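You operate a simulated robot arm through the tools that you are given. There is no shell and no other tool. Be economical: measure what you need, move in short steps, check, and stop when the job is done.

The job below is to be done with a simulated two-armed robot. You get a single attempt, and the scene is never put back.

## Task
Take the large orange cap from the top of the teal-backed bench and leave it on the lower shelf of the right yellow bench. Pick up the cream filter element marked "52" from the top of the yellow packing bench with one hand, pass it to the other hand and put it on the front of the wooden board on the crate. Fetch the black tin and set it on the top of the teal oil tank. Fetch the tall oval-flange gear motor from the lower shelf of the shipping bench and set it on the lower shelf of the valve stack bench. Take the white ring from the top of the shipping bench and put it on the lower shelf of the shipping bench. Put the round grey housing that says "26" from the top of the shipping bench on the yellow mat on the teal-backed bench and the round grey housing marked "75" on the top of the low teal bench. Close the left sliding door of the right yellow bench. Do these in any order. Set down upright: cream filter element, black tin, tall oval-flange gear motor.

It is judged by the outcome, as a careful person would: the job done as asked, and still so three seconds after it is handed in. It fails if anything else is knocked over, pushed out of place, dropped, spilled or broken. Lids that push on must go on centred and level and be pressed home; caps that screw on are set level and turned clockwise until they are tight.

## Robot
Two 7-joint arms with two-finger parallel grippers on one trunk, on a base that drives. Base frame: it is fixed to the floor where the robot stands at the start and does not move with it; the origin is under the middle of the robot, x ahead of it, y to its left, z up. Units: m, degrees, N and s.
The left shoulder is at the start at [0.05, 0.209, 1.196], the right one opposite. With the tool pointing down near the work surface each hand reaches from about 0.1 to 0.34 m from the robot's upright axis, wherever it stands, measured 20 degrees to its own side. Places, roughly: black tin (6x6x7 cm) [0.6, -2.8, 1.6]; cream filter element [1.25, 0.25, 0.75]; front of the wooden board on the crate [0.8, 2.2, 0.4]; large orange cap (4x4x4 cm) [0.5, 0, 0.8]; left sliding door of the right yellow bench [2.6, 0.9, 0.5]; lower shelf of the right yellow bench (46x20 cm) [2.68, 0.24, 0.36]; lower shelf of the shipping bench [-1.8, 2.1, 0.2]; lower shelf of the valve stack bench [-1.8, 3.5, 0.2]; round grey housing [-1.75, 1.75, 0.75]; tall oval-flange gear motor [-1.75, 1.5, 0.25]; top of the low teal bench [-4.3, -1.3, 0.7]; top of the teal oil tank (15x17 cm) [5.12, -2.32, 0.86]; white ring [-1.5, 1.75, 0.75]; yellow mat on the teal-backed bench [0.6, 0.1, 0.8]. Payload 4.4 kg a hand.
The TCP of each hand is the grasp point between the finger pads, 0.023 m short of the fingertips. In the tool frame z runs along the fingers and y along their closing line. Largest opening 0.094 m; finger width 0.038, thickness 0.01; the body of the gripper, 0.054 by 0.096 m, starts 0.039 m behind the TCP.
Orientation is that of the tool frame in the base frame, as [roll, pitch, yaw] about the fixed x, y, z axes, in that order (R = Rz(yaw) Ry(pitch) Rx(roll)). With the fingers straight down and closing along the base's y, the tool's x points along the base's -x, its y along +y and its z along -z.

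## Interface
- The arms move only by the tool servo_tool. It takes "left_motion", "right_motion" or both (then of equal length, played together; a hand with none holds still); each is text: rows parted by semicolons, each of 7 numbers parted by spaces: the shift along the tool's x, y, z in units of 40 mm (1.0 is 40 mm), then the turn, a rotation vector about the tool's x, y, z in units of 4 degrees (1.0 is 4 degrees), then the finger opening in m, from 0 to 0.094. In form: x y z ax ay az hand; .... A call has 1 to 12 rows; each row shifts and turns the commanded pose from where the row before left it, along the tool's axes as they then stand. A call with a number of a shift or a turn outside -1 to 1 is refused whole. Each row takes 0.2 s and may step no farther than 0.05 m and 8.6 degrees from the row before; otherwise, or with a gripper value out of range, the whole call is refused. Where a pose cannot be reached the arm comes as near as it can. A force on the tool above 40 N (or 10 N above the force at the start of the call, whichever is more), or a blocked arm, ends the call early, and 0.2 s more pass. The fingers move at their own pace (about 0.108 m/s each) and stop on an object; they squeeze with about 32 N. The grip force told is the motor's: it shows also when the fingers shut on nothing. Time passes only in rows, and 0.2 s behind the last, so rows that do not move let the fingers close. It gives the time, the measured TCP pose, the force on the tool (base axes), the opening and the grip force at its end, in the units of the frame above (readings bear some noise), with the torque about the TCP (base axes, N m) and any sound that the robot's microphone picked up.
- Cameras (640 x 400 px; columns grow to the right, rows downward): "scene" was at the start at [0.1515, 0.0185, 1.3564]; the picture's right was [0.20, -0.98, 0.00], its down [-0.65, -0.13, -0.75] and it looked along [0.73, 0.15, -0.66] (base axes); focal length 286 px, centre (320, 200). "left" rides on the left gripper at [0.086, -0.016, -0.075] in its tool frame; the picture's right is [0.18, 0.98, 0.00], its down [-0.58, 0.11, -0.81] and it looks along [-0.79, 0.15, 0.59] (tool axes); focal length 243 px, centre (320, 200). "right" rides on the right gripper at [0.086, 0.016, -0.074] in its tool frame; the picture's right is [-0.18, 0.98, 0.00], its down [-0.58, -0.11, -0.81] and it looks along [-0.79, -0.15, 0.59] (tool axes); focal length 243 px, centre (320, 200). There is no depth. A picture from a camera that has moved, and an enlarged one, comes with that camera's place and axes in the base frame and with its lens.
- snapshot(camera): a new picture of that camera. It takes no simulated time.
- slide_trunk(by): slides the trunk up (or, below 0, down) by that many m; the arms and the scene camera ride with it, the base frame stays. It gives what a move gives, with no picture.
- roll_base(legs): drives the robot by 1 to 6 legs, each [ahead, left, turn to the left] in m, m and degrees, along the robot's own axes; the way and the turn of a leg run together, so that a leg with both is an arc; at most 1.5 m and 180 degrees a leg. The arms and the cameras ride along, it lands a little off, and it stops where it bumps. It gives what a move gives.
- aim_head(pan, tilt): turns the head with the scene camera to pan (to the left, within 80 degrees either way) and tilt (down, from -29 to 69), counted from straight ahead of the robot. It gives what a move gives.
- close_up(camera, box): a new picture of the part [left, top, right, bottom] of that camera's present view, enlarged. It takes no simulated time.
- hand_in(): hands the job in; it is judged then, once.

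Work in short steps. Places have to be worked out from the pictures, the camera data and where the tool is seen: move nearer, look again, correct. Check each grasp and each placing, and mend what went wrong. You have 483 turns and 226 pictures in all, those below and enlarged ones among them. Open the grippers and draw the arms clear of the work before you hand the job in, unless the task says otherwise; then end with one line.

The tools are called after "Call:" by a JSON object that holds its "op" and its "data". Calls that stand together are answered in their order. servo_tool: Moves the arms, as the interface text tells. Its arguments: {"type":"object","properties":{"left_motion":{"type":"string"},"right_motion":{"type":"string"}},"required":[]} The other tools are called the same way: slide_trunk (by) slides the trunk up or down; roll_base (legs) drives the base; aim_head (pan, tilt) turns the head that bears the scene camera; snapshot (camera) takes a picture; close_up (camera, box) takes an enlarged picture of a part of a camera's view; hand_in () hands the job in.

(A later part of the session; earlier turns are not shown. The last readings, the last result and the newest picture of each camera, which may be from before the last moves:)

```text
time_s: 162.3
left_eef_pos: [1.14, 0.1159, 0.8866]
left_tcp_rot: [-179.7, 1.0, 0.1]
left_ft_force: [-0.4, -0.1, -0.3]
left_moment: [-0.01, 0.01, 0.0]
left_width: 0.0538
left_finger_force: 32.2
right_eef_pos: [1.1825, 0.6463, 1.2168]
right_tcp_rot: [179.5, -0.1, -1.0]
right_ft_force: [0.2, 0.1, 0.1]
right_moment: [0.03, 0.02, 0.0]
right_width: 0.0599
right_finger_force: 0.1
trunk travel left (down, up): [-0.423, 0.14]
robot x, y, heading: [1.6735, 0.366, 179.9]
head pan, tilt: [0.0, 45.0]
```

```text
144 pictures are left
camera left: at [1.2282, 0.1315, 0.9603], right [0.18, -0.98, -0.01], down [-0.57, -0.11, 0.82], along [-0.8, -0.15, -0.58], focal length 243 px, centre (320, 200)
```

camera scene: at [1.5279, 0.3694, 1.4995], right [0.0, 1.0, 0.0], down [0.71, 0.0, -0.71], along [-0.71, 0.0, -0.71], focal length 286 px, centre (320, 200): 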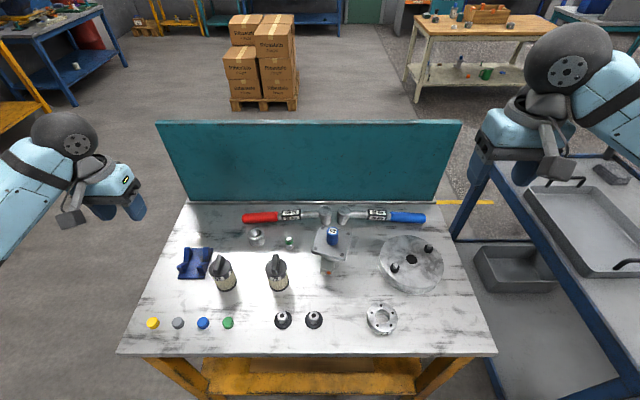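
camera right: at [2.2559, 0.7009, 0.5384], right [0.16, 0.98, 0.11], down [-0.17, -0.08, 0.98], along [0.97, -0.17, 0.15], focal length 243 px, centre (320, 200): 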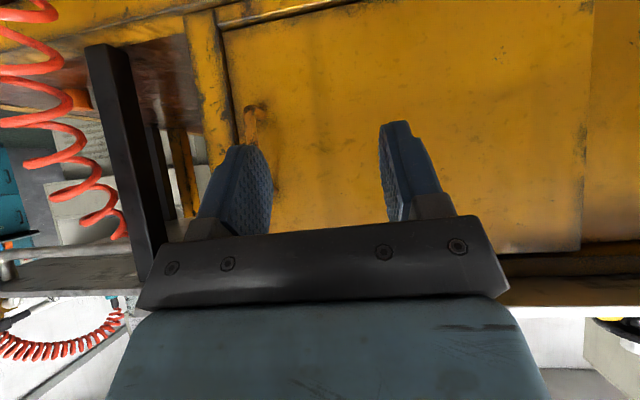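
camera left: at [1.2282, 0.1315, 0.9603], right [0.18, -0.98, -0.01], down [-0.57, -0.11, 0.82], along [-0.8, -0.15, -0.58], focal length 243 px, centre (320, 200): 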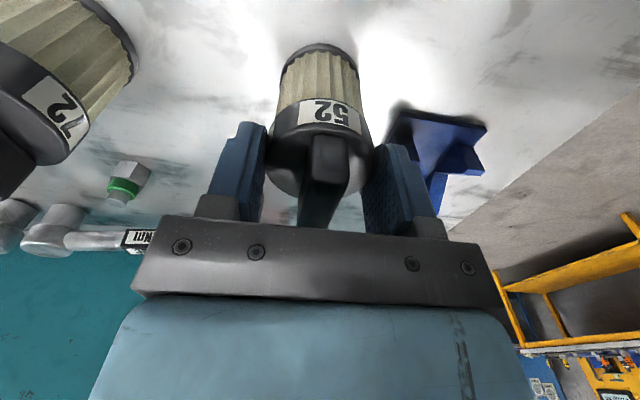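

Gripped; lift straight up and check.

Call:
{"op": "servo_tool", "data": {"left_motion": "0 0 -0.4 0 0 0 0; 0 0 -0.6 0 0 0 0; 0 0 -0.8 0 0 0 0; 0 0 -0.8 0 0 0 0; 0 0 -0.8 0 0 0 0; 0 0 -0.6 0 0 0 0; 0 0 0 0 0 0 0"}}

Call:
{"op": "snapshot", "data": {"camera": "left"}}

Call:
{"op": "snapshot", "data": {"camera": "scene"}}

```text
time_s: 163.9
left_eef_pos: [1.1418, 0.1152, 1.0456]
left_tcp_rot: [-179.7, 1.1, 0.0]
left_ft_force: [0.6, 0.5, -0.8]
left_moment: [0.03, 0.03, 0.0]
left_width: 0.0534
left_finger_force: 32.3
right_eef_pos: [1.1823, 0.6484, 1.2185]
right_tcp_rot: [179.7, -0.2, -1.0]
right_ft_force: [0.2, -0.8, 0.6]
right_moment: [-0.01, -0.01, 0.01]
right_width: 0.0595
right_finger_force: 0.0
trunk travel left (down, up): [-0.423, 0.14]
robot x, y, heading: [1.6762, 0.3675, 179.8]
head pan, tilt: [0.0, 45.0]
```

```text
143 pictures are left
camera left: at [1.2305, 0.1303, 1.1212], right [0.18, -0.98, -0.01], down [-0.57, -0.11, 0.82], along [-0.8, -0.15, -0.58], focal length 243 px, centre (320, 200)
```

left: 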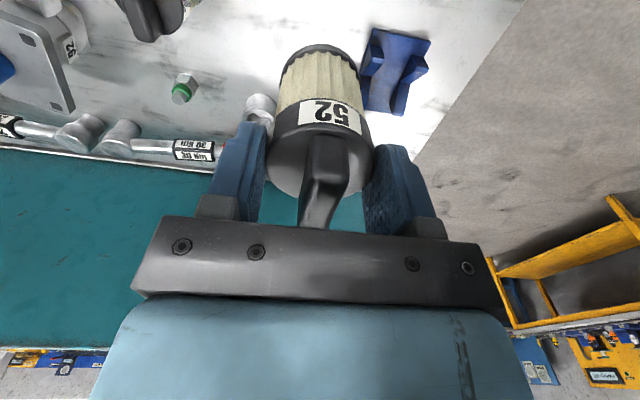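

```text
142 pictures are left
camera scene: at [1.5278, 0.3692, 1.4995], right [0.0, 1.0, 0.0], down [0.71, 0.0, -0.71], along [-0.71, 0.0, -0.71], focal length 286 px, centre (320, 200)
```

scene: 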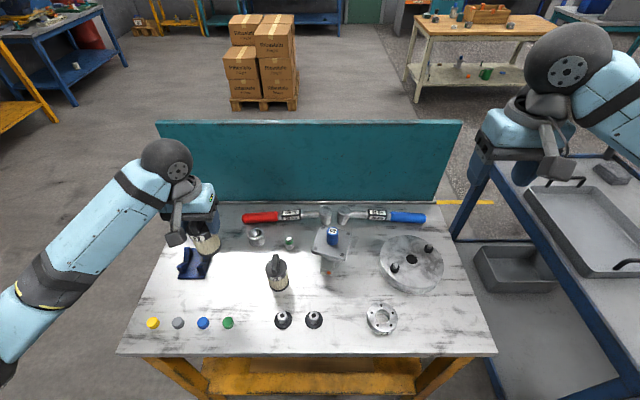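

Filter held securely. Back away from the bench for the handover.

Call:
{"op": "roll_base", "data": {"legs": [[-0.22, 0, 0]]}}

Call:
{"op": "servo_tool", "data": {"left_motion": "-0.1 -0.6 -0.3 0 0 0 0; -0.1 -0.6 -0.3 0 0 0 0; -0.1 -0.6 -0.3 0 0 0 0; -0.1 -0.6 -0.3 0 0 0 0; -0.1 -0.6 -0.3 0 0 0 0; -0.1 -0.6 -0.3 0 0 0 0; 0 0 0 0 0 0 0; 0 0 0 0 0 0 0; 0 0 0 0 0 0 0; 0 0 0 0 0 0 0; 0 0 0 0 0 0 0", "right_motion": "0 0 0 0 0 -1 0.08; 0 0 0 0 0 -1 0.08; 0 0 0 0 0 -1 0.08; 0 0 0 0 0 -1 0.08; 0 0 0 0 0 -1 0.08; 0 0 0 0 0 -1 0.08; 0 0 0 0 0 -1 0.08; 0 0 0 0 0 -1 0.08; 0 0 0 0 0 -1 0.08; 0 0 0 0 0 -1 0.08; 0 0 0 0 0 -1 0.08"}}

Call:
{"op": "servo_tool", "data": {"right_motion": "0 0 0 0 -1 0 0.08; 0 0 0 0 -1 0 0.08; 0 0 0 0 -1 0 0.08; 0 0 0 0 -1 0 0.08; 0 0 0 0 -1 0 0.08; 0 0 0 0 -1 0 0.08; 0 0 0 0 -1 0 0.08; 0 0 0 0 -1 0 0.08; 0 0 0 0 -1 0 0.08; 0 0 0 0 -1 0 0.08; 0 0 0 0 -1 0 0.08; 0 0 0 0 -1 0 0.08"}}

Call:
{"op": "snapshot", "data": {"camera": "scene"}}

```text
time_s: 165.6
left_eef_pos: [1.3591, 0.1158, 1.0469]
left_tcp_rot: [-179.7, 1.1, 0.0]
left_ft_force: [-0.7, 0.3, -1.4]
left_moment: [0.01, 0.0, 0.02]
left_width: 0.0538
left_finger_force: 31.9
right_eef_pos: [1.401, 0.6495, 1.2189]
right_tcp_rot: [179.6, -0.2, -1.1]
right_ft_force: [-0.2, 0.4, -0.5]
right_moment: [0.02, -0.01, 0.02]
right_width: 0.06
right_finger_force: 0.0
trunk travel left (down, up): [-0.423, 0.14]
robot x, y, heading: [1.8898, 0.3693, 179.9]
head pan, tilt: [0.0, 45.0]
```

```text
time_s: 168.0
left_eef_pos: [1.3362, 0.2596, 1.1192]
left_tcp_rot: [-179.8, 1.0, -0.2]
left_ft_force: [-0.4, -0.2, -1.2]
left_moment: [0.03, 0.0, -0.01]
left_width: 0.0537
left_finger_force: 31.9
right_eef_pos: [1.3999, 0.6485, 1.2189]
right_tcp_rot: [179.6, 0.1, 43.0]
right_ft_force: [-0.1, 0.6, 0.6]
right_moment: [-0.01, -0.01, 0.0]
right_width: 0.0799
right_finger_force: 0.0
trunk travel left (down, up): [-0.423, 0.14]
robot x, y, heading: [1.8943, 0.3672, 179.5]
head pan, tilt: [0.0, 45.0]
```

```text
time_s: 170.6
left_eef_pos: [1.3365, 0.2583, 1.1201]
left_tcp_rot: [-179.7, 1.0, -0.1]
left_ft_force: [0.1, -0.3, 0.2]
left_moment: [-0.02, 0.02, -0.02]
left_width: 0.054
left_finger_force: 32.2
right_eef_pos: [1.4015, 0.649, 1.2193]
right_tcp_rot: [179.5, 48.3, 42.6]
right_ft_force: [-0.2, 0.3, 0.7]
right_moment: [0.02, 0.04, -0.01]
right_width: 0.08
right_finger_force: 0.1
trunk travel left (down, up): [-0.423, 0.14]
robot x, y, heading: [1.8916, 0.3664, 179.8]
head pan, tilt: [0.0, 45.0]
```

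```text
141 pictures are left
camera scene: at [1.7461, 0.3694, 1.4996], right [0.0, 1.0, 0.0], down [0.71, 0.0, -0.71], along [-0.71, 0.0, -0.71], focal length 286 px, centre (320, 200)
```

scene: 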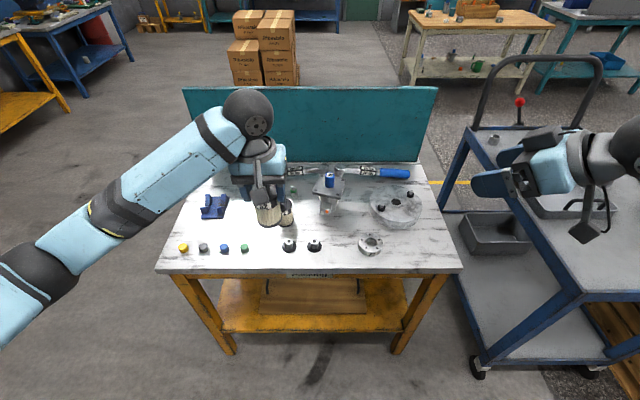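

Continue pitching the right tool to ~75° and bring it to a pre-handover pose ~13 cm from the filter.

Call:
{"op": "servo_tool", "data": {"right_motion": "0 0 0 0 -0.96 0 0.08; 0 0 0 0 -0.96 0 0.08; 0 0 0 0 -0.96 0 0.08; 0 0 0 0 -0.96 0 0.08; 0 0 0 0 -0.96 0 0.08; 0 0 0 0 -0.96 0 0.08; 0 0 0 0 -0.96 0 0.08; 0 0 0 0 0 0 0.08"}}

Call:
{"op": "servo_tool", "data": {"right_motion": "0.333 0.763 0.678 0 0 0 0.08; 0.333 0.763 0.678 0 0 0 0.08; 0.333 0.763 0.678 0 0 0 0.08; 0.333 0.763 0.678 0 0 0 0.08; 0.333 0.763 0.678 0 0 0 0.08; 0.333 0.763 0.678 0 0 0 0.08; 0.333 0.763 0.678 0 0 0 0.08; 0 0 0 0 0 0 0.08"}}

Call:
{"op": "snapshot", "data": {"camera": "right"}}

Call:
{"op": "snapshot", "data": {"camera": "scene"}}

```text
time_s: 172.4
left_eef_pos: [1.3352, 0.2591, 1.1195]
left_tcp_rot: [-179.8, 1.0, -0.2]
left_ft_force: [-0.6, -0.2, -1.2]
left_moment: [0.01, -0.01, 0.01]
left_width: 0.0538
left_finger_force: 32.4
right_eef_pos: [1.4009, 0.6492, 1.2203]
right_tcp_rot: [178.5, 75.0, 41.6]
right_ft_force: [-0.1, 0.7, -0.3]
right_moment: [0.03, 0.03, 0.03]
right_width: 0.08
right_finger_force: 0.1
trunk travel left (down, up): [-0.423, 0.14]
robot x, y, heading: [1.8942, 0.3647, 179.8]
head pan, tilt: [0.0, 45.0]
```

```text
time_s: 174.2
left_eef_pos: [1.3359, 0.259, 1.1198]
left_tcp_rot: [-179.9, 1.0, 0.0]
left_ft_force: [0.4, 0.2, -1.7]
left_moment: [0.01, 0.03, 0.02]
left_width: 0.054
left_finger_force: 32.0
right_eef_pos: [1.4294, 0.382, 1.0776]
right_tcp_rot: [178.5, 75.0, 41.4]
right_ft_force: [0.0, 1.3, 0.1]
right_moment: [0.0, -0.02, 0.0]
right_width: 0.0801
right_finger_force: 0.1
trunk travel left (down, up): [-0.423, 0.14]
robot x, y, heading: [1.8936, 0.3672, 179.9]
head pan, tilt: [0.0, 45.0]
```

```text
140 pictures are left
camera right: at [1.5085, 0.4342, 1.0139], right [0.63, -0.75, 0.18], down [0.38, 0.51, 0.77], along [-0.67, -0.42, 0.61], focal length 243 px, centre (320, 200)
```

right: 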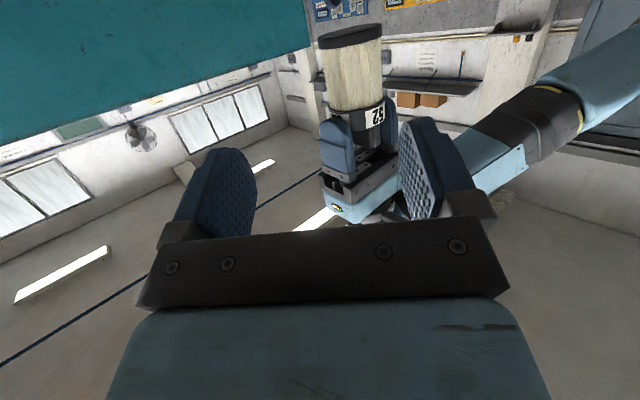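

```text
139 pictures are left
camera scene: at [1.7456, 0.3702, 1.4995], right [0.0, 1.0, 0.0], down [0.71, 0.0, -0.71], along [-0.71, 0.0, -0.71], focal length 286 px, centre (320, 200)
```

scene: 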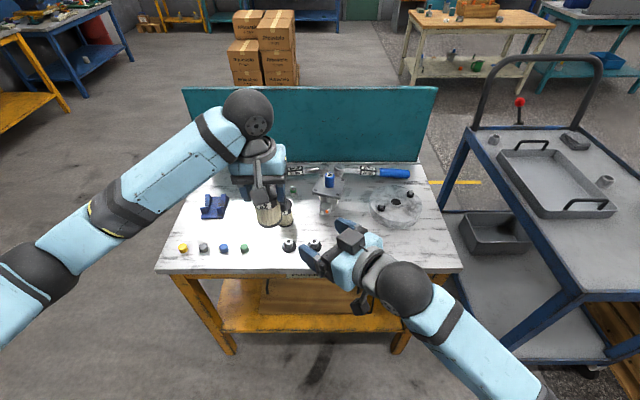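

Filter's cream body is at z≈1.04–1.09. Align laterally/vertically, then approach part way and check.

Call:
{"op": "servo_tool", "data": {"right_motion": "0.3 0.38 0 0 0 0 0.08; 0.3 0.37 0.1 0 0 0 0.08; -0.24 0 0.8 0 0 0 0.08; -0.24 0 0.9 0 0 0 0.08; 0 0 0 0 0 0 0.08"}}

Call:
{"op": "snapshot", "data": {"camera": "right"}}

Call:
{"op": "close_up", "data": {"camera": "scene", "box": [200, 120, 420, 300]}}

```text
time_s: 175.4
left_eef_pos: [1.3367, 0.2595, 1.1197]
left_tcp_rot: [-179.9, 1.0, -0.2]
left_ft_force: [-0.3, 0.7, -0.5]
left_moment: [0.03, -0.01, 0.0]
left_width: 0.0537
left_finger_force: 31.9
right_eef_pos: [1.4005, 0.3176, 1.0571]
right_tcp_rot: [178.5, 75.0, 41.4]
right_ft_force: [-0.7, 0.1, -0.4]
right_moment: [-0.01, 0.0, 0.0]
right_width: 0.0801
right_finger_force: 0.0
trunk travel left (down, up): [-0.423, 0.14]
robot x, y, heading: [1.8926, 0.3673, 179.8]
head pan, tilt: [0.0, 45.0]
```

```text
138 pictures are left
camera right: at [1.4801, 0.368, 0.994], right [0.63, -0.75, 0.18], down [0.38, 0.51, 0.77], along [-0.67, -0.42, 0.61], focal length 243 px, centre (320, 200)
```

right: 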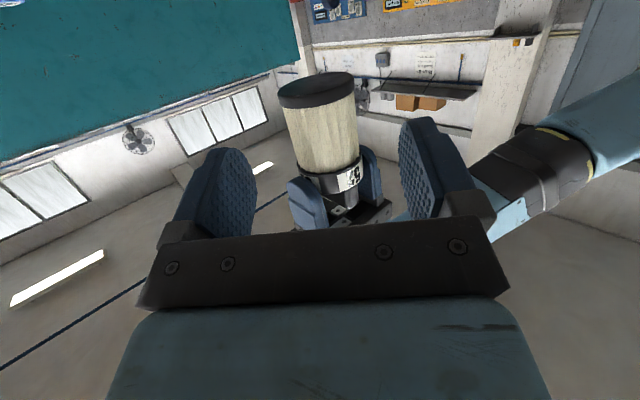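

```text
2.22 times, centred on (310, 210) of scene
camera zoom: at [1.7463, 0.3699, 1.4996], right [0.0, 1.0, 0.0], down [0.71, 0.0, -0.71], along [-0.71, 0.0, -0.71], focal length 634 px, centre (342, 178)
```

zoom: 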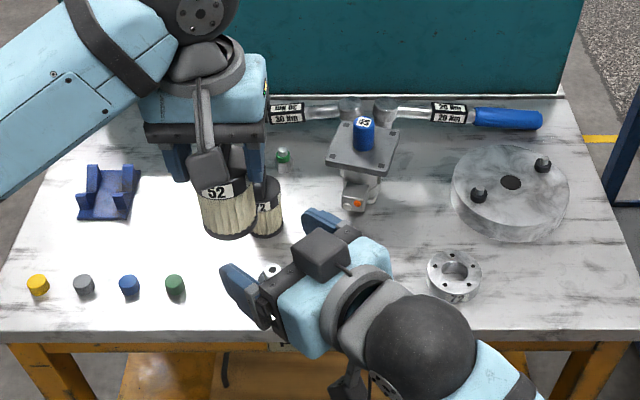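

Aligned. Advance the last 7 cm (slightly low and short to keep clear of the left hand) and grip.

Call:
{"op": "servo_tool", "data": {"right_motion": "0.1 0 0.5 0 0 0 0.08; -0.12 0 0.5 0 0 0 0.08; -0.1 0 0.4 0 0 0 0.08; -0.1 0 0.385 0 0 0 0.08; 0 0 0 0 0 0 0.08"}}

Call:
{"op": "snapshot", "data": {"camera": "right"}}

Call:
{"op": "close_up", "data": {"camera": "scene", "box": [200, 120, 420, 300]}}

```text
time_s: 176.6
left_eef_pos: [1.336, 0.2594, 1.1196]
left_tcp_rot: [-179.8, 1.0, -0.1]
left_ft_force: [-0.1, -0.1, -1.9]
left_moment: [-0.01, 0.0, -0.01]
left_width: 0.0539
left_finger_force: 31.5
right_eef_pos: [1.3479, 0.2669, 1.0491]
right_tcp_rot: [178.6, 75.1, 41.5]
right_ft_force: [0.8, 0.6, -1.0]
right_moment: [0.03, 0.0, -0.03]
right_width: 0.0798
right_finger_force: 0.1
trunk travel left (down, up): [-0.423, 0.14]
robot x, y, heading: [1.8922, 0.3679, 179.7]
head pan, tilt: [0.0, 45.0]
```

```text
136 pictures are left
camera right: at [1.4279, 0.3185, 0.9845], right [0.63, -0.75, 0.18], down [0.38, 0.51, 0.77], along [-0.67, -0.42, 0.61], focal length 243 px, centre (320, 200)
```

right: 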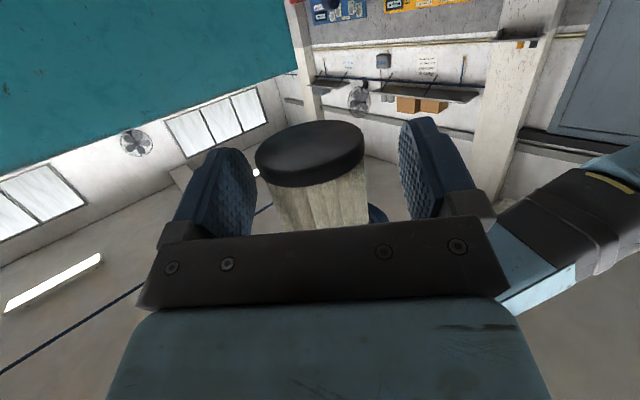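

```text
2.22 times, centred on (310, 210) of scene
camera zoom: at [1.746, 0.3695, 1.4995], right [0.0, 1.0, 0.0], down [0.71, 0.0, -0.71], along [-0.71, 0.0, -0.71], focal length 634 px, centre (342, 178)
```

zoom: 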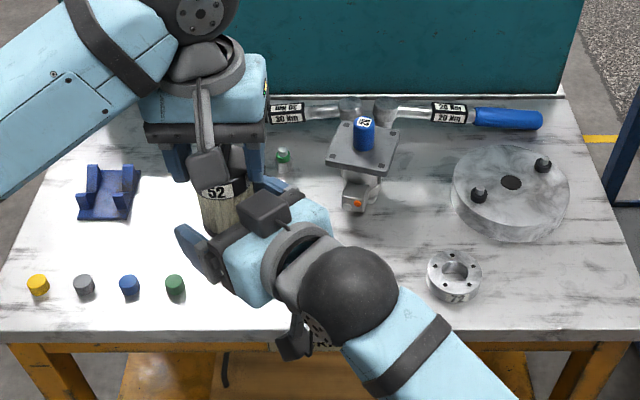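

Filter is ~8 mm off-centre between the fingers; correct and close the right hand.

Call:
{"op": "servo_tool", "data": {"right_motion": "0 -0.2 0 0 0 0 0.08; 0 0 0 0 0 0 0.06; 0 0 0 0 0 0 0.0; 0 0 0 0 0 0 0.0; 0 0 0 0 0 0 0.0; 0 0 0 0 0 0 0"}}

Call:
{"op": "snapshot", "data": {"camera": "right"}}

```text
time_s: 178.0
left_eef_pos: [1.3363, 0.2596, 1.1196]
left_tcp_rot: [-179.5, 1.1, -0.1]
left_ft_force: [-24.1, 22.0, -3.6]
left_moment: [0.83, 0.81, 0.3]
left_width: 0.0538
left_finger_force: 31.5
right_eef_pos: [1.3437, 0.2703, 1.0497]
right_tcp_rot: [178.3, 75.0, 41.5]
right_ft_force: [24.6, -22.3, 3.1]
right_moment: [0.71, 0.94, 0.23]
right_width: 0.054
right_finger_force: 32.0
trunk travel left (down, up): [-0.423, 0.14]
robot x, y, heading: [1.8882, 0.3627, 179.9]
head pan, tilt: [0.0, 45.0]
```

```text
134 pictures are left
camera right: at [1.4238, 0.3222, 0.9848], right [0.64, -0.75, 0.19], down [0.38, 0.51, 0.77], along [-0.67, -0.42, 0.61], focal length 243 px, centre (320, 200)
```

right: 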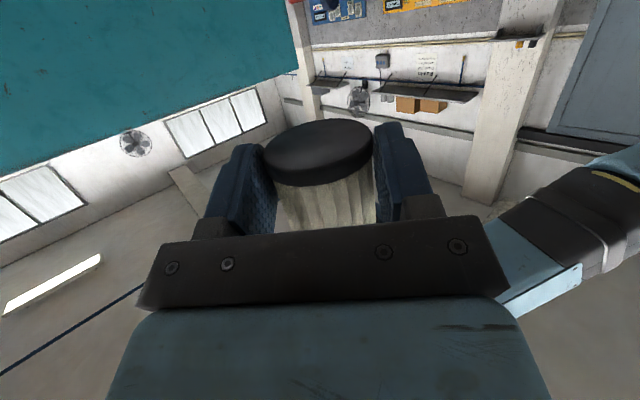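

Both hold; lateral strain shows I over-corrected. Relieve by moving the right hand back a few mm.

Call:
{"op": "servo_tool", "data": {"right_motion": "0 0.1 0 0 0 0 0; 0 0.05 0 0 0 0 0; 0 0 0 0 0 0 0"}}

```text
time_s: 178.8
left_eef_pos: [1.3374, 0.2584, 1.1191]
left_tcp_rot: [-180.0, 0.9, -0.1]
left_ft_force: [0.0, 0.5, 0.4]
left_moment: [0.04, -0.35, -0.01]
left_width: 0.054
left_finger_force: 32.5
right_eef_pos: [1.3467, 0.2689, 1.0476]
right_tcp_rot: [179.0, 75.0, 41.8]
right_ft_force: [-1.2, 0.0, -0.2]
right_moment: [0.01, 0.22, -0.03]
right_width: 0.0539
right_finger_force: 32.1
trunk travel left (down, up): [-0.423, 0.14]
robot x, y, heading: [1.8909, 0.3657, 179.7]
head pan, tilt: [0.0, 45.0]
```

Strain gone. Open the left hand and lift it clear straight up.

Call:
{"op": "servo_tool", "data": {"left_motion": "0 0 0 0 0 0 0.07; 0 0 0 0 0 0 0.08; 0 0 -0.5 0 0 0 0.08; 0 0 -0.8 0 0 0 0.08; 0 0.3 -0.8 0 0 0 0.08; 0 1 -0.5 0 0 0 0.08; 0 1 0 0 0 0 0.08; 0 1 0 0 0 0 0.08; 0 1 0 0 0 0 0.08; 0 0 0 0 0 0 0.08"}}

Call:
{"op": "snapshot", "data": {"camera": "scene"}}

Call:
{"op": "snapshot", "data": {"camera": "right"}}

```text
time_s: 181.0
left_eef_pos: [1.3385, 0.0893, 1.2222]
left_tcp_rot: [-179.8, 1.1, -0.2]
left_ft_force: [0.7, -0.4, 0.2]
left_moment: [0.02, -0.03, 0.01]
left_width: 0.0801
left_finger_force: 0.1
right_eef_pos: [1.3459, 0.2683, 1.0485]
right_tcp_rot: [178.4, 75.1, 41.3]
right_ft_force: [-0.1, 0.2, 0.3]
right_moment: [0.02, -0.03, 0.05]
right_width: 0.0539
right_finger_force: 32.5
trunk travel left (down, up): [-0.423, 0.14]
robot x, y, heading: [1.8949, 0.3676, 179.6]
head pan, tilt: [0.0, 45.0]
```

```text
133 pictures are left
camera scene: at [1.7453, 0.3704, 1.4994], right [0.0, 1.0, 0.0], down [0.71, 0.0, -0.71], along [-0.71, 0.0, -0.71], focal length 286 px, centre (320, 200)
```

scene: 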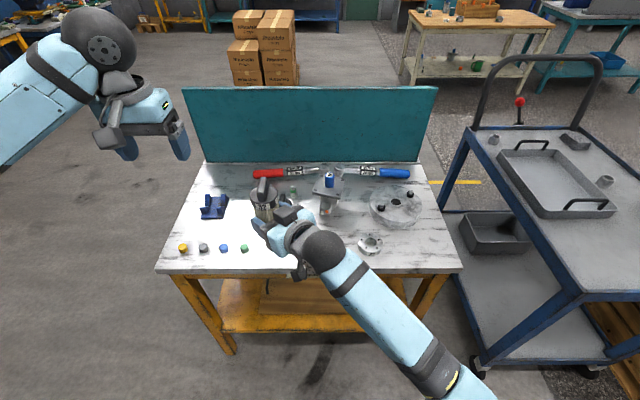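

```text
132 pictures are left
camera right: at [1.4261, 0.3199, 0.9845], right [0.63, -0.75, 0.19], down [0.38, 0.51, 0.77], along [-0.67, -0.42, 0.61], focal length 243 px, centre (320, 200)
```

right: 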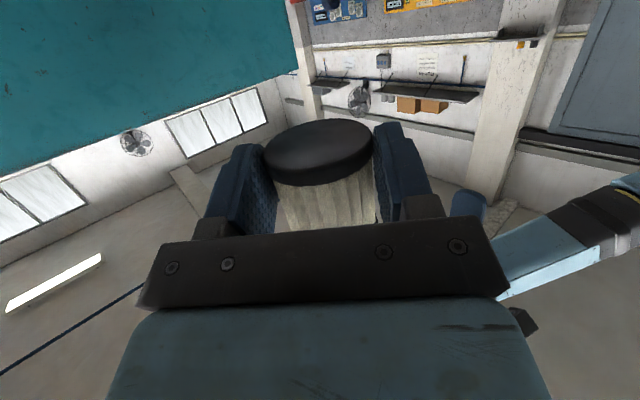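

Handover done. Look toward the crate (to the robot's right).

Call:
{"op": "aim_head", "data": {"pan": -75, "tilt": 30}}

Call:
{"op": "snapshot", "data": {"camera": "scene"}}

```text
time_s: 182.5
left_eef_pos: [1.3393, 0.0899, 1.223]
left_tcp_rot: [-179.8, 1.0, -0.1]
left_ft_force: [1.2, 0.6, -0.2]
left_moment: [0.0, 0.04, 0.03]
left_width: 0.0801
left_finger_force: 0.1
right_eef_pos: [1.3474, 0.267, 1.0482]
right_tcp_rot: [178.4, 75.0, 41.4]
right_ft_force: [1.6, -0.5, -0.6]
right_moment: [0.02, 0.05, 0.02]
right_width: 0.054
right_finger_force: 32.2
trunk travel left (down, up): [-0.423, 0.14]
robot x, y, heading: [1.8918, 0.3693, 179.8]
head pan, tilt: [-75.0, 30.0]
```

```text
131 pictures are left
camera scene: at [1.8039, 0.4563, 1.5221], right [0.97, 0.26, 0.0], down [0.13, -0.48, -0.87], along [-0.22, 0.84, -0.5], focal length 286 px, centre (320, 200)
```

scene: 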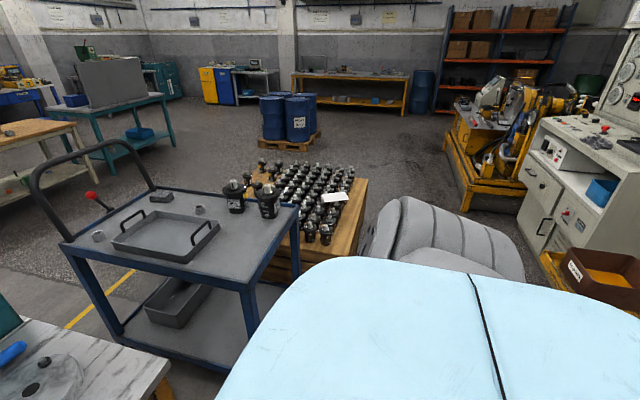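

Raise the trunk for clearance over the cart and drive right along the aisle toward the crate.

Call:
{"op": "slide_trunk", "data": {"by": 0.13}}

Call:
{"op": "roll_base", "data": {"legs": [[-0.05, -1.2, 0]]}}

Call:
{"op": "aim_head", "data": {"pan": -40, "tilt": 40}}

Call:
{"op": "snapshot", "data": {"camera": "scene"}}

```text
time_s: 184.1
left_eef_pos: [1.338, 0.088, 1.3529]
left_tcp_rot: [-179.6, 1.0, -0.1]
left_ft_force: [-0.7, -1.4, 0.7]
left_moment: [0.0, -0.02, -0.02]
left_width: 0.0799
left_finger_force: 0.0
right_eef_pos: [1.3472, 0.2675, 1.1779]
right_tcp_rot: [178.4, 75.0, 41.4]
right_ft_force: [0.2, -0.3, -1.6]
right_moment: [0.03, -0.02, 0.01]
right_width: 0.0537
right_finger_force: 31.7
trunk travel left (down, up): [-0.553, 0.01]
robot x, y, heading: [1.891, 0.3664, 179.7]
head pan, tilt: [-75.0, 30.0]
```

```text
time_s: 194.8
left_eef_pos: [1.3928, 1.2902, 1.3522]
left_tcp_rot: [-179.7, 1.0, 0.3]
left_ft_force: [0.0, -0.8, -0.3]
left_moment: [-0.04, 0.0, 0.04]
left_width: 0.0798
left_finger_force: 0.1
right_eef_pos: [1.4011, 1.4681, 1.1787]
right_tcp_rot: [178.9, 75.0, 42.2]
right_ft_force: [-0.6, -0.6, -0.6]
right_moment: [-0.03, -0.01, 0.03]
right_width: 0.0536
right_finger_force: 32.5
trunk travel left (down, up): [-0.553, 0.01]
robot x, y, heading: [1.9432, 1.5739, -179.9]
head pan, tilt: [-75.0, 30.0]
stopped in leg 1: the robot was blocked; the commanded pose is now the measured one
```

```text
time_s: 195.8
left_eef_pos: [1.3941, 1.2904, 1.3521]
left_tcp_rot: [-179.9, 1.0, 0.3]
left_ft_force: [0.2, -0.9, 0.1]
left_moment: [-0.02, -0.03, -0.04]
left_width: 0.0799
left_finger_force: 0.0
right_eef_pos: [1.4002, 1.4685, 1.1788]
right_tcp_rot: [178.6, 75.0, 42.1]
right_ft_force: [-0.3, 0.5, -1.8]
right_moment: [0.02, -0.02, 0.0]
right_width: 0.0532
right_finger_force: 32.6
trunk travel left (down, up): [-0.553, 0.01]
robot x, y, heading: [1.9446, 1.5668, -179.6]
head pan, tilt: [-40.0, 40.0]
```

```text
130 pictures are left
camera scene: at [1.8149, 1.6276, 1.6368], right [0.64, 0.77, 0.0], down [0.49, -0.41, -0.77], along [-0.59, 0.49, -0.64], focal length 286 px, centre (320, 200)
```

scene: 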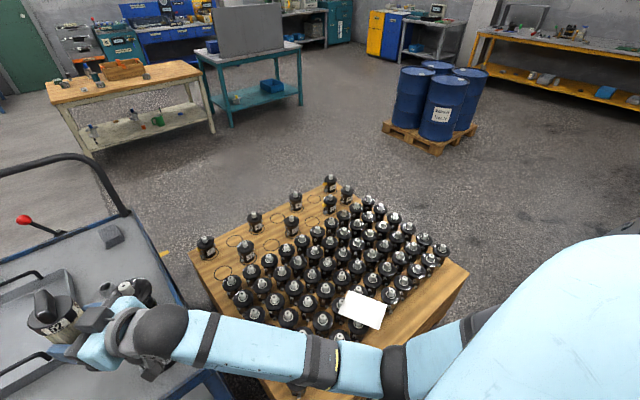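

The board's front (sparse, circled spots) is on the −x side. I'll go around the crate's far end: back off slightly, then drive +y.

Call:
{"op": "roll_base", "data": {"legs": [[-0.08, 0, 0], [0, -1.0, 0], [0, -0.95, 0]]}}

Call:
{"op": "aim_head", "data": {"pan": 20, "tilt": 35}}

Call:
{"op": "snapshot", "data": {"camera": "scene"}}

```text
time_s: 213.7
left_eef_pos: [1.4567, 3.2063, 1.3521]
left_tcp_rot: [-179.9, 1.0, 1.6]
left_ft_force: [-1.0, -0.2, 0.0]
left_moment: [-0.02, 0.01, -0.01]
left_width: 0.0798
left_finger_force: 0.0
right_eef_pos: [1.461, 3.3856, 1.1787]
right_tcp_rot: [178.8, 75.0, 43.3]
right_ft_force: [-0.1, -0.4, -1.1]
right_moment: [0.02, -0.01, 0.01]
right_width: 0.0535
right_finger_force: 31.8
trunk travel left (down, up): [-0.553, 0.01]
robot x, y, heading: [2.0026, 3.5003, -178.7]
head pan, tilt: [-40.0, 40.0]
```

```text
time_s: 215.0
left_eef_pos: [1.4566, 3.2075, 1.3525]
left_tcp_rot: [-179.7, 0.9, 1.5]
left_ft_force: [0.9, -0.1, 0.4]
left_moment: [0.01, -0.01, 0.05]
left_width: 0.08
left_finger_force: 0.0
right_eef_pos: [1.4609, 3.385, 1.1775]
right_tcp_rot: [178.7, 75.0, 43.4]
right_ft_force: [-0.4, 0.0, -1.4]
right_moment: [0.0, -0.01, 0.01]
right_width: 0.0534
right_finger_force: 31.1
trunk travel left (down, up): [-0.553, 0.01]
robot x, y, heading: [2.0046, 3.499, -178.3]
head pan, tilt: [20.0, 35.0]
```

```text
129 pictures are left
camera scene: at [1.8556, 3.4686, 1.6443], right [-0.37, 0.93, 0.0], down [0.53, 0.21, -0.82], along [-0.76, -0.3, -0.57], focal length 286 px, centre (320, 200)
```

scene: 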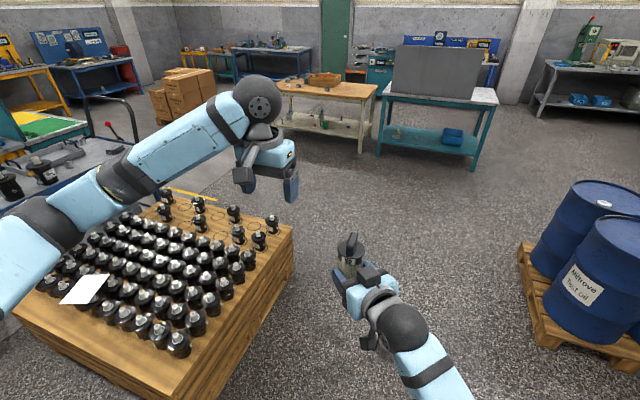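

Path ahead is clear. Drive to x≈−0.1, then turn to face +x.

Call:
{"op": "roll_base", "data": {"legs": [[1.2, 0, -1.7], [0.95, 0, 0], [0, 0, 180]]}}

Call:
{"op": "aim_head", "data": {"pan": -40, "tilt": 38}}

Call:
{"op": "snapshot", "data": {"camera": "scene"}}

```text
time_s: 233.0
left_eef_pos: [0.3972, 3.7667, 1.3527]
left_tcp_rot: [-179.8, 1.1, -177.1]
left_ft_force: [-0.8, 0.0, 0.5]
left_moment: [0.01, 0.03, -0.02]
left_width: 0.0801
left_finger_force: 0.1
right_eef_pos: [0.3975, 3.5875, 1.1794]
right_tcp_rot: [178.7, 75.0, -135.3]
right_ft_force: [0.1, 0.1, -1.3]
right_moment: [-0.03, 0.04, 0.01]
right_width: 0.0532
right_finger_force: 31.7
trunk travel left (down, up): [-0.553, 0.01]
robot x, y, heading: [-0.142, 3.4601, 2.6]
head pan, tilt: [20.0, 35.0]
```

```text
time_s: 234.3
left_eef_pos: [0.3974, 3.7662, 1.3525]
left_tcp_rot: [-179.8, 1.0, -177.1]
left_ft_force: [1.1, 0.4, 0.0]
left_moment: [0.0, 0.0, 0.02]
left_width: 0.0803
left_finger_force: 0.1
right_eef_pos: [0.3988, 3.5882, 1.1793]
right_tcp_rot: [178.7, 75.0, -135.4]
right_ft_force: [-0.5, -0.6, -1.9]
right_moment: [-0.02, 0.05, -0.01]
right_width: 0.0531
right_finger_force: 32.2
trunk travel left (down, up): [-0.553, 0.01]
robot x, y, heading: [-0.1399, 3.4568, 3.0]
head pan, tilt: [-40.0, 38.0]
```

```text
128 pictures are left
camera scene: at [-0.0034, 3.4135, 1.6398], right [-0.6, -0.8, 0.0], down [-0.49, 0.37, -0.79], along [0.63, -0.48, -0.62], focal length 286 px, centre (320, 200)
```

scene: 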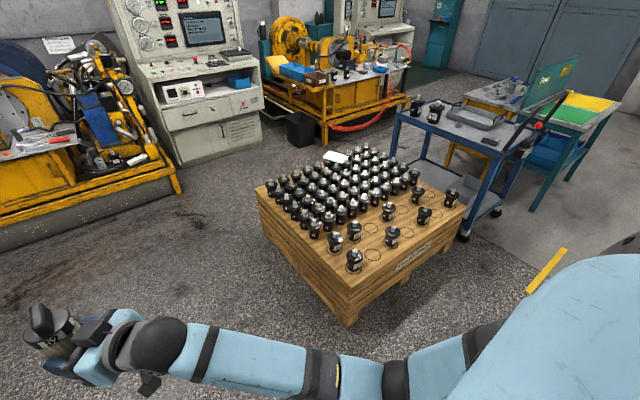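

The labelled front faces −x. Move along to face it.

Call:
{"op": "roll_base", "data": {"legs": [[0, -1.1, -3]]}}

Call:
{"op": "aim_head", "data": {"pan": -5, "tilt": 48}}

Call:
{"op": "snapshot", "data": {"camera": "scene"}}

```text
time_s: 244.2
left_eef_pos: [0.4322, 2.6331, 1.3522]
left_tcp_rot: [-179.8, 0.9, 179.2]
left_ft_force: [-0.3, 0.1, -0.2]
left_moment: [-0.02, -0.02, -0.01]
left_width: 0.0804
left_finger_force: 0.1
right_eef_pos: [0.4226, 2.457, 1.1787]
right_tcp_rot: [178.7, 75.1, -139.1]
right_ft_force: [-0.2, 0.3, -1.1]
right_moment: [0.03, 0.01, -0.02]
right_width: 0.0532
right_finger_force: 31.6
trunk travel left (down, up): [-0.553, 0.01]
robot x, y, heading: [-0.1269, 2.3636, -0.9]
head pan, tilt: [-40.0, 38.0]
```

```text
time_s: 245.2
left_eef_pos: [0.434, 2.6354, 1.3522]
left_tcp_rot: [-179.7, 1.0, 179.2]
left_ft_force: [1.1, 0.4, 1.2]
left_moment: [-0.01, -0.01, -0.02]
left_width: 0.08
left_finger_force: 0.1
right_eef_pos: [0.4228, 2.4566, 1.1778]
right_tcp_rot: [178.7, 75.0, -139.2]
right_ft_force: [-0.2, 0.7, -1.0]
right_moment: [0.03, 0.02, -0.03]
right_width: 0.0533
right_finger_force: 32.0
trunk travel left (down, up): [-0.553, 0.01]
robot x, y, heading: [-0.1233, 2.3615, -0.6]
head pan, tilt: [-5.0, 48.0]
```

```text
127 pictures are left
camera scene: at [0.0234, 2.3574, 1.6253], right [-0.1, -0.99, 0.0], down [-0.74, 0.08, -0.67], along [0.67, -0.07, -0.74], focal length 286 px, centre (320, 200)
```

scene: 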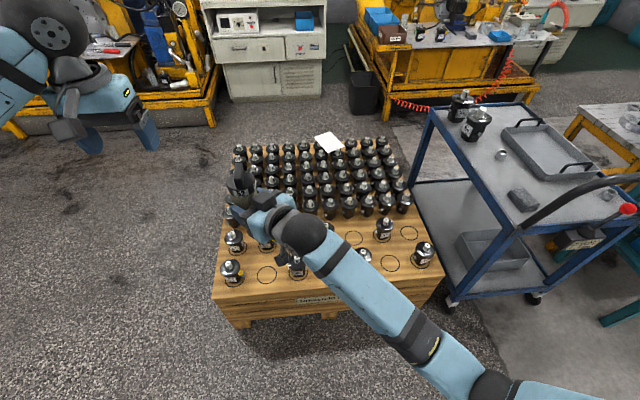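

Target: the free middle circle ≈(0.69, 2.24). First rotate the right tool's heading from 41° to ~9° (keeping the filter upright).

Call:
{"op": "servo_tool", "data": {"right_motion": "0 0 0 0.966 0 0.259 0; 0 0 0 0.966 0 0.259 0; 0 0 0 0.966 0 0.259 0; 0 0 0 0.966 0 0.259 0; 0 0 0 0.966 0 0.259 0; 0 0 0 0.966 0 0.259 0; 0 0 0 0.966 0 0.259 0; 0 0 0 0.966 0 0.259 0; 0 0 0 0 0 0 0"}}

Call:
{"op": "servo_tool", "data": {"right_motion": "0 -0.9 0 0 0 0 0; 0 -0.9 0 0 0 0 0; 0 -0.9 0 0 0 0 0; 0 -0.9 0 0 0 0 0; 0 -0.9 0 0 0 0 0; 0 -0.9 0 0 0 0 0; 0 -0.9 0 0 0 0 0; 0 -0.9 0 0 0 0 0; 0 0 0 0 0 0 0"}}

```text
time_s: 246.5
left_eef_pos: [0.4329, 2.6348, 1.3532]
left_tcp_rot: [-179.8, 1.0, 179.2]
left_ft_force: [-0.3, -0.9, 0.2]
left_moment: [0.0, 0.0, -0.01]
left_width: 0.0799
left_finger_force: 0.0
right_eef_pos: [0.464, 2.3906, 1.1727]
right_tcp_rot: [-139.4, 72.8, -120.2]
right_ft_force: [0.0, -0.4, -1.8]
right_moment: [-0.03, 0.03, 0.01]
right_width: 0.0532
right_finger_force: 31.9
trunk travel left (down, up): [-0.553, 0.01]
robot x, y, heading: [-0.1237, 2.3642, -1.2]
head pan, tilt: [-5.0, 48.0]
stopped in row 6 (right hand): the arm was blocked; the commanded pose is now the measured one
```

```text
time_s: 248.5
left_eef_pos: [0.4334, 2.6352, 1.3517]
left_tcp_rot: [-179.7, 1.0, 179.2]
left_ft_force: [1.2, 0.7, 0.9]
left_moment: [-0.05, -0.02, -0.01]
left_width: 0.08
left_finger_force: 0.1
right_eef_pos: [0.5621, 2.1283, 1.2281]
right_tcp_rot: [-140.0, 72.9, -120.4]
right_ft_force: [0.1, 0.7, -1.3]
right_moment: [-0.01, 0.03, -0.03]
right_width: 0.0533
right_finger_force: 32.2
trunk travel left (down, up): [-0.553, 0.01]
robot x, y, heading: [-0.1266, 2.3659, -1.1]
head pan, tilt: [-5.0, 48.0]
```

The wrist hit a limit and the filter tilted ~11°. Now, with the hand moved outward, rotate it back upright.

Call:
{"op": "servo_tool", "data": {"right_motion": "0 0 0 -0.23 0.14 0.87 0; 0 0 0 -0.23 0.14 0.87 0; 0 0 0 -0.23 0.14 0.87 0; 0 0 0 0 0 0 0"}}

Call:
{"op": "snapshot", "data": {"camera": "scene"}}

Call:
{"op": "snapshot", "data": {"camera": "right"}}

```text
time_s: 249.5
left_eef_pos: [0.433, 2.6351, 1.3516]
left_tcp_rot: [-179.8, 1.0, 179.2]
left_ft_force: [0.1, 0.8, -0.5]
left_moment: [0.02, 0.04, 0.0]
left_width: 0.0802
left_finger_force: 0.0
right_eef_pos: [0.5626, 2.127, 1.2262]
right_tcp_rot: [-179.8, 75.0, -158.9]
right_ft_force: [0.5, -0.3, -1.4]
right_moment: [-0.05, 0.03, -0.01]
right_width: 0.0533
right_finger_force: 32.1
trunk travel left (down, up): [-0.553, 0.01]
robot x, y, heading: [-0.1238, 2.3654, -0.9]
head pan, tilt: [-5.0, 48.0]
```

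```text
126 pictures are left
camera scene: at [0.0234, 2.3572, 1.6253], right [-0.1, -0.99, 0.0], down [-0.74, 0.08, -0.67], along [0.67, -0.07, -0.74], focal length 286 px, centre (320, 200)
```

scene: 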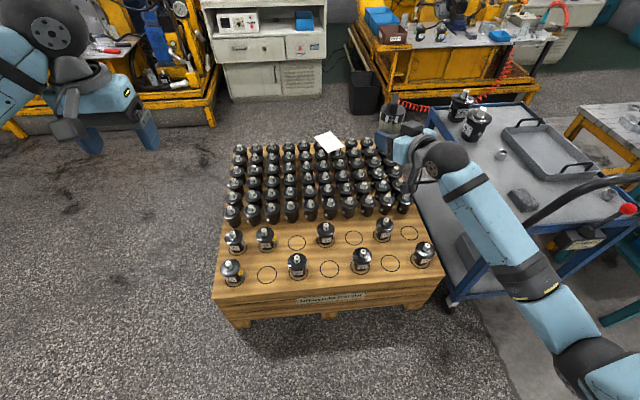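

```text
125 pictures are left
camera right: at [0.4678, 2.108, 1.1628], right [-0.31, 0.94, 0.18], down [-0.55, -0.33, 0.77], along [0.78, 0.14, 0.61], focal length 243 px, centre (320, 200)
```

right: 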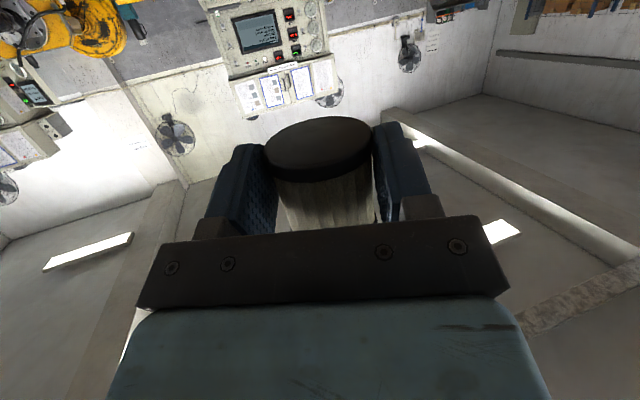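

Filter upright again (heading 21° left). Reposition the base and lower the trunk.

Call:
{"op": "roll_base", "data": {"legs": [[0.09, 0.11, 0.9]]}}

Call:
{"op": "slide_trunk", "data": {"by": -0.5}}

Call:
{"op": "aim_head", "data": {"pan": -15, "tilt": 45}}

Call:
{"op": "snapshot", "data": {"camera": "scene"}}

Call:
{"op": "snapshot", "data": {"camera": "right"}}

```text
time_s: 251.1
left_eef_pos: [0.5179, 2.7559, 1.3528]
left_tcp_rot: [-179.8, 1.0, -179.7]
left_ft_force: [0.8, -0.3, 0.5]
left_moment: [-0.01, 0.01, 0.02]
left_width: 0.08
left_finger_force: 0.0
right_eef_pos: [0.6585, 2.2504, 1.2278]
right_tcp_rot: [-179.7, 75.1, -157.6]
right_ft_force: [0.0, -0.1, -1.2]
right_moment: [0.01, 0.01, 0.01]
right_width: 0.053
right_finger_force: 32.0
trunk travel left (down, up): [-0.553, 0.01]
robot x, y, heading: [-0.0369, 2.4778, 0.1]
head pan, tilt: [-5.0, 48.0]
```

```text
refused: -0.5 is not a number from -0.4 to 0.4
```

```text
time_s: 251.8
left_eef_pos: [0.518, 2.7568, 1.3523]
left_tcp_rot: [-179.7, 1.0, -179.6]
left_ft_force: [0.9, -0.5, 0.6]
left_moment: [0.01, 0.0, 0.0]
left_width: 0.0797
left_finger_force: 0.0
right_eef_pos: [0.659, 2.2516, 1.2261]
right_tcp_rot: [-179.5, 74.9, -157.3]
right_ft_force: [0.7, 0.2, -0.7]
right_moment: [0.0, 0.0, 0.02]
right_width: 0.0532
right_finger_force: 32.4
trunk travel left (down, up): [-0.553, 0.01]
robot x, y, heading: [-0.035, 2.4756, 0.5]
head pan, tilt: [-15.0, 45.0]
```

```text
124 pictures are left
camera scene: at [0.1149, 2.4568, 1.6294], right [-0.25, -0.97, 0.0], down [-0.68, 0.18, -0.71], along [0.68, -0.18, -0.71], focal length 286 px, centre (320, 200)
```

scene: 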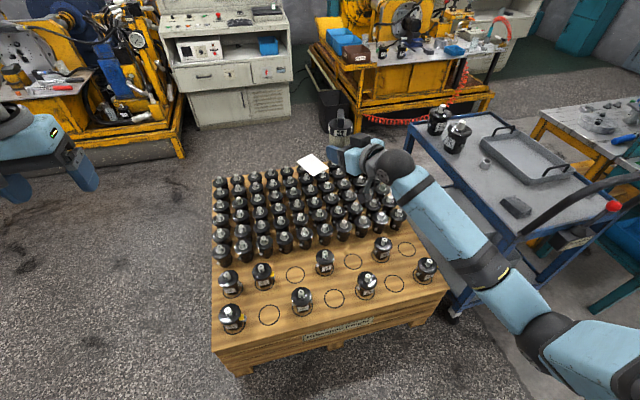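

```text
123 pictures are left
camera right: at [0.5641, 2.2309, 1.1625], right [-0.33, 0.93, 0.18], down [-0.54, -0.34, 0.77], along [0.77, 0.16, 0.61], focal length 243 px, centre (320, 200)
```

right: 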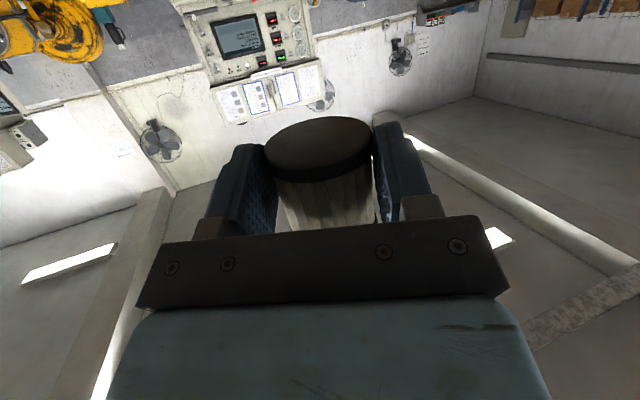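

Call:
{"op": "slide_trunk", "data": {"by": -0.4}}

Call:
{"op": "snapshot", "data": {"camera": "scene"}}

```text
time_s: 255.7
left_eef_pos: [0.5184, 2.7556, 0.9534]
left_tcp_rot: [-179.8, 0.9, -179.5]
left_ft_force: [-0.6, -0.5, -0.2]
left_moment: [-0.02, -0.03, 0.04]
left_width: 0.0798
left_finger_force: 0.1
right_eef_pos: [0.6593, 2.252, 0.8277]
right_tcp_rot: [-179.5, 75.1, -157.4]
right_ft_force: [0.4, -0.4, -1.7]
right_moment: [-0.01, 0.03, 0.03]
right_width: 0.0534
right_finger_force: 31.8
trunk travel left (down, up): [-0.153, 0.41]
robot x, y, heading: [-0.0349, 2.4739, 0.2]
head pan, tilt: [-15.0, 45.0]
```

```text
122 pictures are left
camera scene: at [0.1143, 2.4562, 1.2295], right [-0.25, -0.97, 0.0], down [-0.68, 0.18, -0.71], along [0.68, -0.18, -0.71], focal length 286 px, centre (320, 200)
```

scene: 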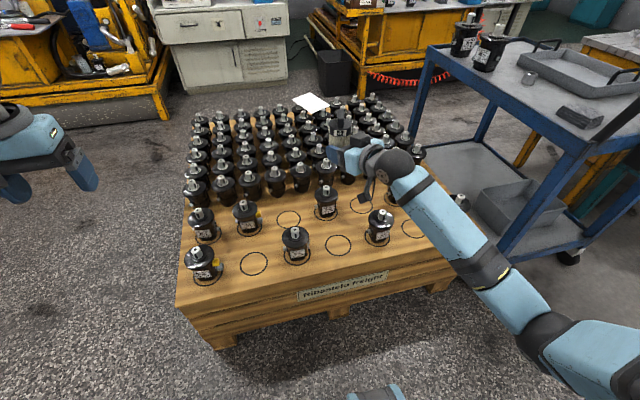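

Board surface z≈0.423, circle at (0.664, 2.247). Lower further with trunk, then arm.

Call:
{"op": "slide_trunk", "data": {"by": -0.14}}

Call:
{"op": "servo_tool", "data": {"right_motion": "0.9 -0.05 0.0 0 0 0 0; 0.9 -0.03 0.1 0 0 0 0; 0.9 0 0.2 0 0 0 0; 0.7 0 0.2 0 0 0 0; 0 0 0 0 0 0 0"}}

Call:
{"op": "snapshot", "data": {"camera": "scene"}}

Call:
{"op": "snapshot", "data": {"camera": "right"}}

```text
time_s: 257.3
left_eef_pos: [0.5191, 2.757, 0.8117]
left_tcp_rot: [-179.9, 1.0, -179.6]
left_ft_force: [-0.1, -0.6, 0.7]
left_moment: [-0.04, 0.02, 0.0]
left_width: 0.0799
left_finger_force: 0.0
right_eef_pos: [0.657, 2.2517, 0.6866]
right_tcp_rot: [-179.6, 75.1, -157.5]
right_ft_force: [0.5, -0.6, -1.1]
right_moment: [0.0, 0.0, -0.03]
right_width: 0.053
right_finger_force: 32.6
trunk travel left (down, up): [-0.013, 0.55]
robot x, y, heading: [-0.0306, 2.4757, -0.0]
head pan, tilt: [-15.0, 45.0]
```

```text
time_s: 258.5
left_eef_pos: [0.5182, 2.7554, 0.8126]
left_tcp_rot: [-179.8, 1.0, -179.6]
left_ft_force: [0.1, -0.5, -0.7]
left_moment: [0.01, 0.01, -0.02]
left_width: 0.0799
left_finger_force: 0.1
right_eef_pos: [0.6466, 2.2423, 0.5519]
right_tcp_rot: [-179.5, 75.1, -157.5]
right_ft_force: [-0.6, 0.7, -1.4]
right_moment: [-0.01, 0.02, 0.02]
right_width: 0.0535
right_finger_force: 31.9
trunk travel left (down, up): [-0.013, 0.55]
robot x, y, heading: [-0.0347, 2.4732, 0.3]
head pan, tilt: [-15.0, 45.0]
```

```text
121 pictures are left
camera scene: at [0.1144, 2.4562, 1.0895], right [-0.25, -0.97, 0.0], down [-0.68, 0.18, -0.71], along [0.68, -0.18, -0.71], focal length 286 px, centre (320, 200)
```

scene: 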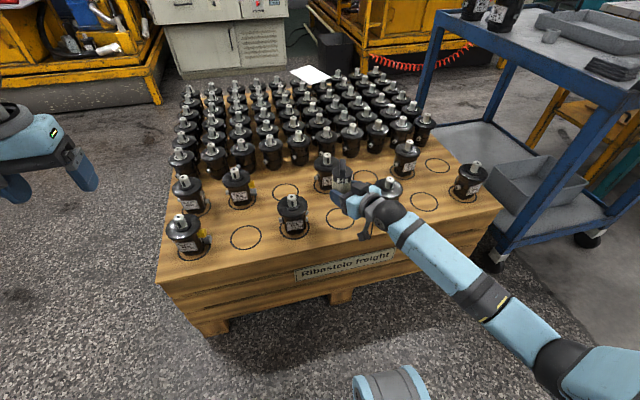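

```text
120 pictures are left
camera right: at [0.5511, 2.2216, 0.4877], right [-0.33, 0.93, 0.18], down [-0.54, -0.34, 0.77], along [0.77, 0.16, 0.61], focal length 243 px, centre (320, 200)
```

right: 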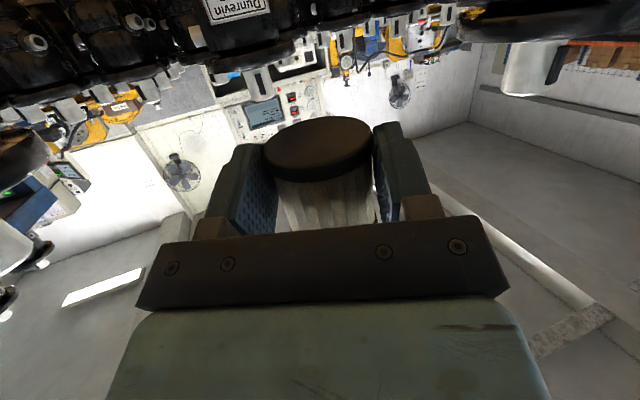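

The camera on the hand will hang below board level, so place the filter near the front edge. Zoom to find the edge.

Call:
{"op": "close_up", "data": {"camera": "scene", "box": [220, 150, 480, 300]}}

```text
2.46 times, centred on (350, 225) of scene
camera zoom: at [0.1144, 2.4562, 1.0895], right [-0.25, -0.97, 0.0], down [-0.68, 0.18, -0.71], along [0.68, -0.18, -0.71], focal length 703 px, centre (246, 138)
```

zoom: 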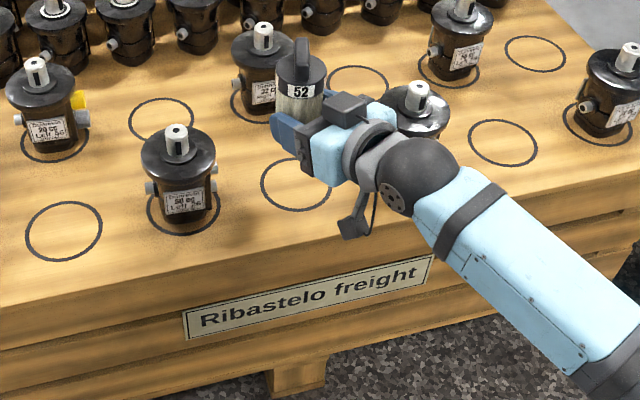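

Board edge x≈0.557, circle (0.657, 2.248). Move the filter to x≈0.61 and lower to just above the board.

Call:
{"op": "servo_tool", "data": {"right_motion": "0.15 0.23 -0.53 0 0 0 0; 0.14 0.23 -0.53 0 0 0 0; 0.8 0 0.21 0 0 0 0; 0.8 0 0.21 0 0 0 0; 0.5 0 0.13 0 0 0 0; 0 0 0 0 0 0 0"}}

Call:
{"op": "snapshot", "data": {"camera": "right"}}

Call:
{"op": "close_up", "data": {"camera": "scene", "box": [220, 150, 480, 300]}}

```text
time_s: 259.9
left_eef_pos: [0.5179, 2.756, 0.8127]
left_tcp_rot: [-179.8, 1.0, -179.7]
left_ft_force: [0.6, 0.9, -0.6]
left_moment: [0.0, -0.02, 0.04]
left_width: 0.08
left_finger_force: 0.1
right_eef_pos: [0.5975, 2.2423, 0.4625]
right_tcp_rot: [-179.5, 75.0, -157.4]
right_ft_force: [-0.1, -0.3, -0.9]
right_moment: [-0.05, 0.02, -0.01]
right_width: 0.0532
right_finger_force: 32.0
trunk travel left (down, up): [-0.013, 0.55]
robot x, y, heading: [-0.0349, 2.4762, 0.2]
head pan, tilt: [-15.0, 45.0]
```

```text
118 pictures are left
camera right: at [0.5025, 2.2212, 0.3982], right [-0.33, 0.93, 0.18], down [-0.54, -0.34, 0.77], along [0.77, 0.16, 0.61], focal length 243 px, centre (320, 200)
```

right: 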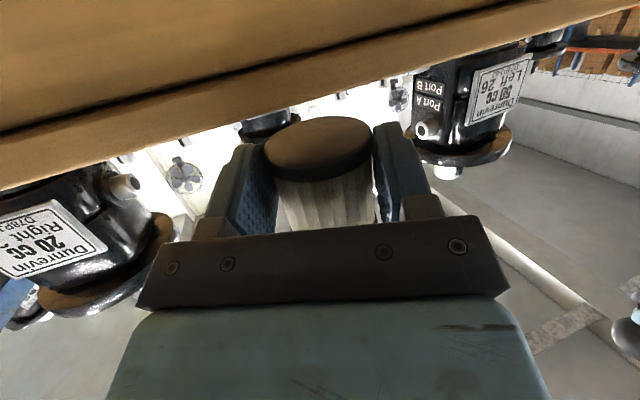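

```text
2.46 times, centred on (350, 225) of scene
camera zoom: at [0.1144, 2.4562, 1.0895], right [-0.25, -0.97, 0.0], down [-0.68, 0.18, -0.71], along [0.68, -0.18, -0.71], focal length 703 px, centre (246, 138)
```

zoom: 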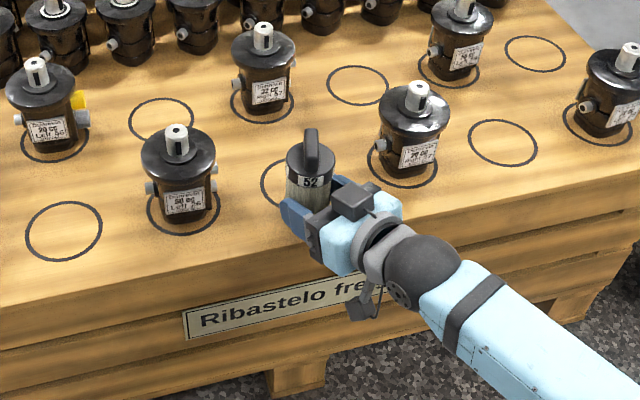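

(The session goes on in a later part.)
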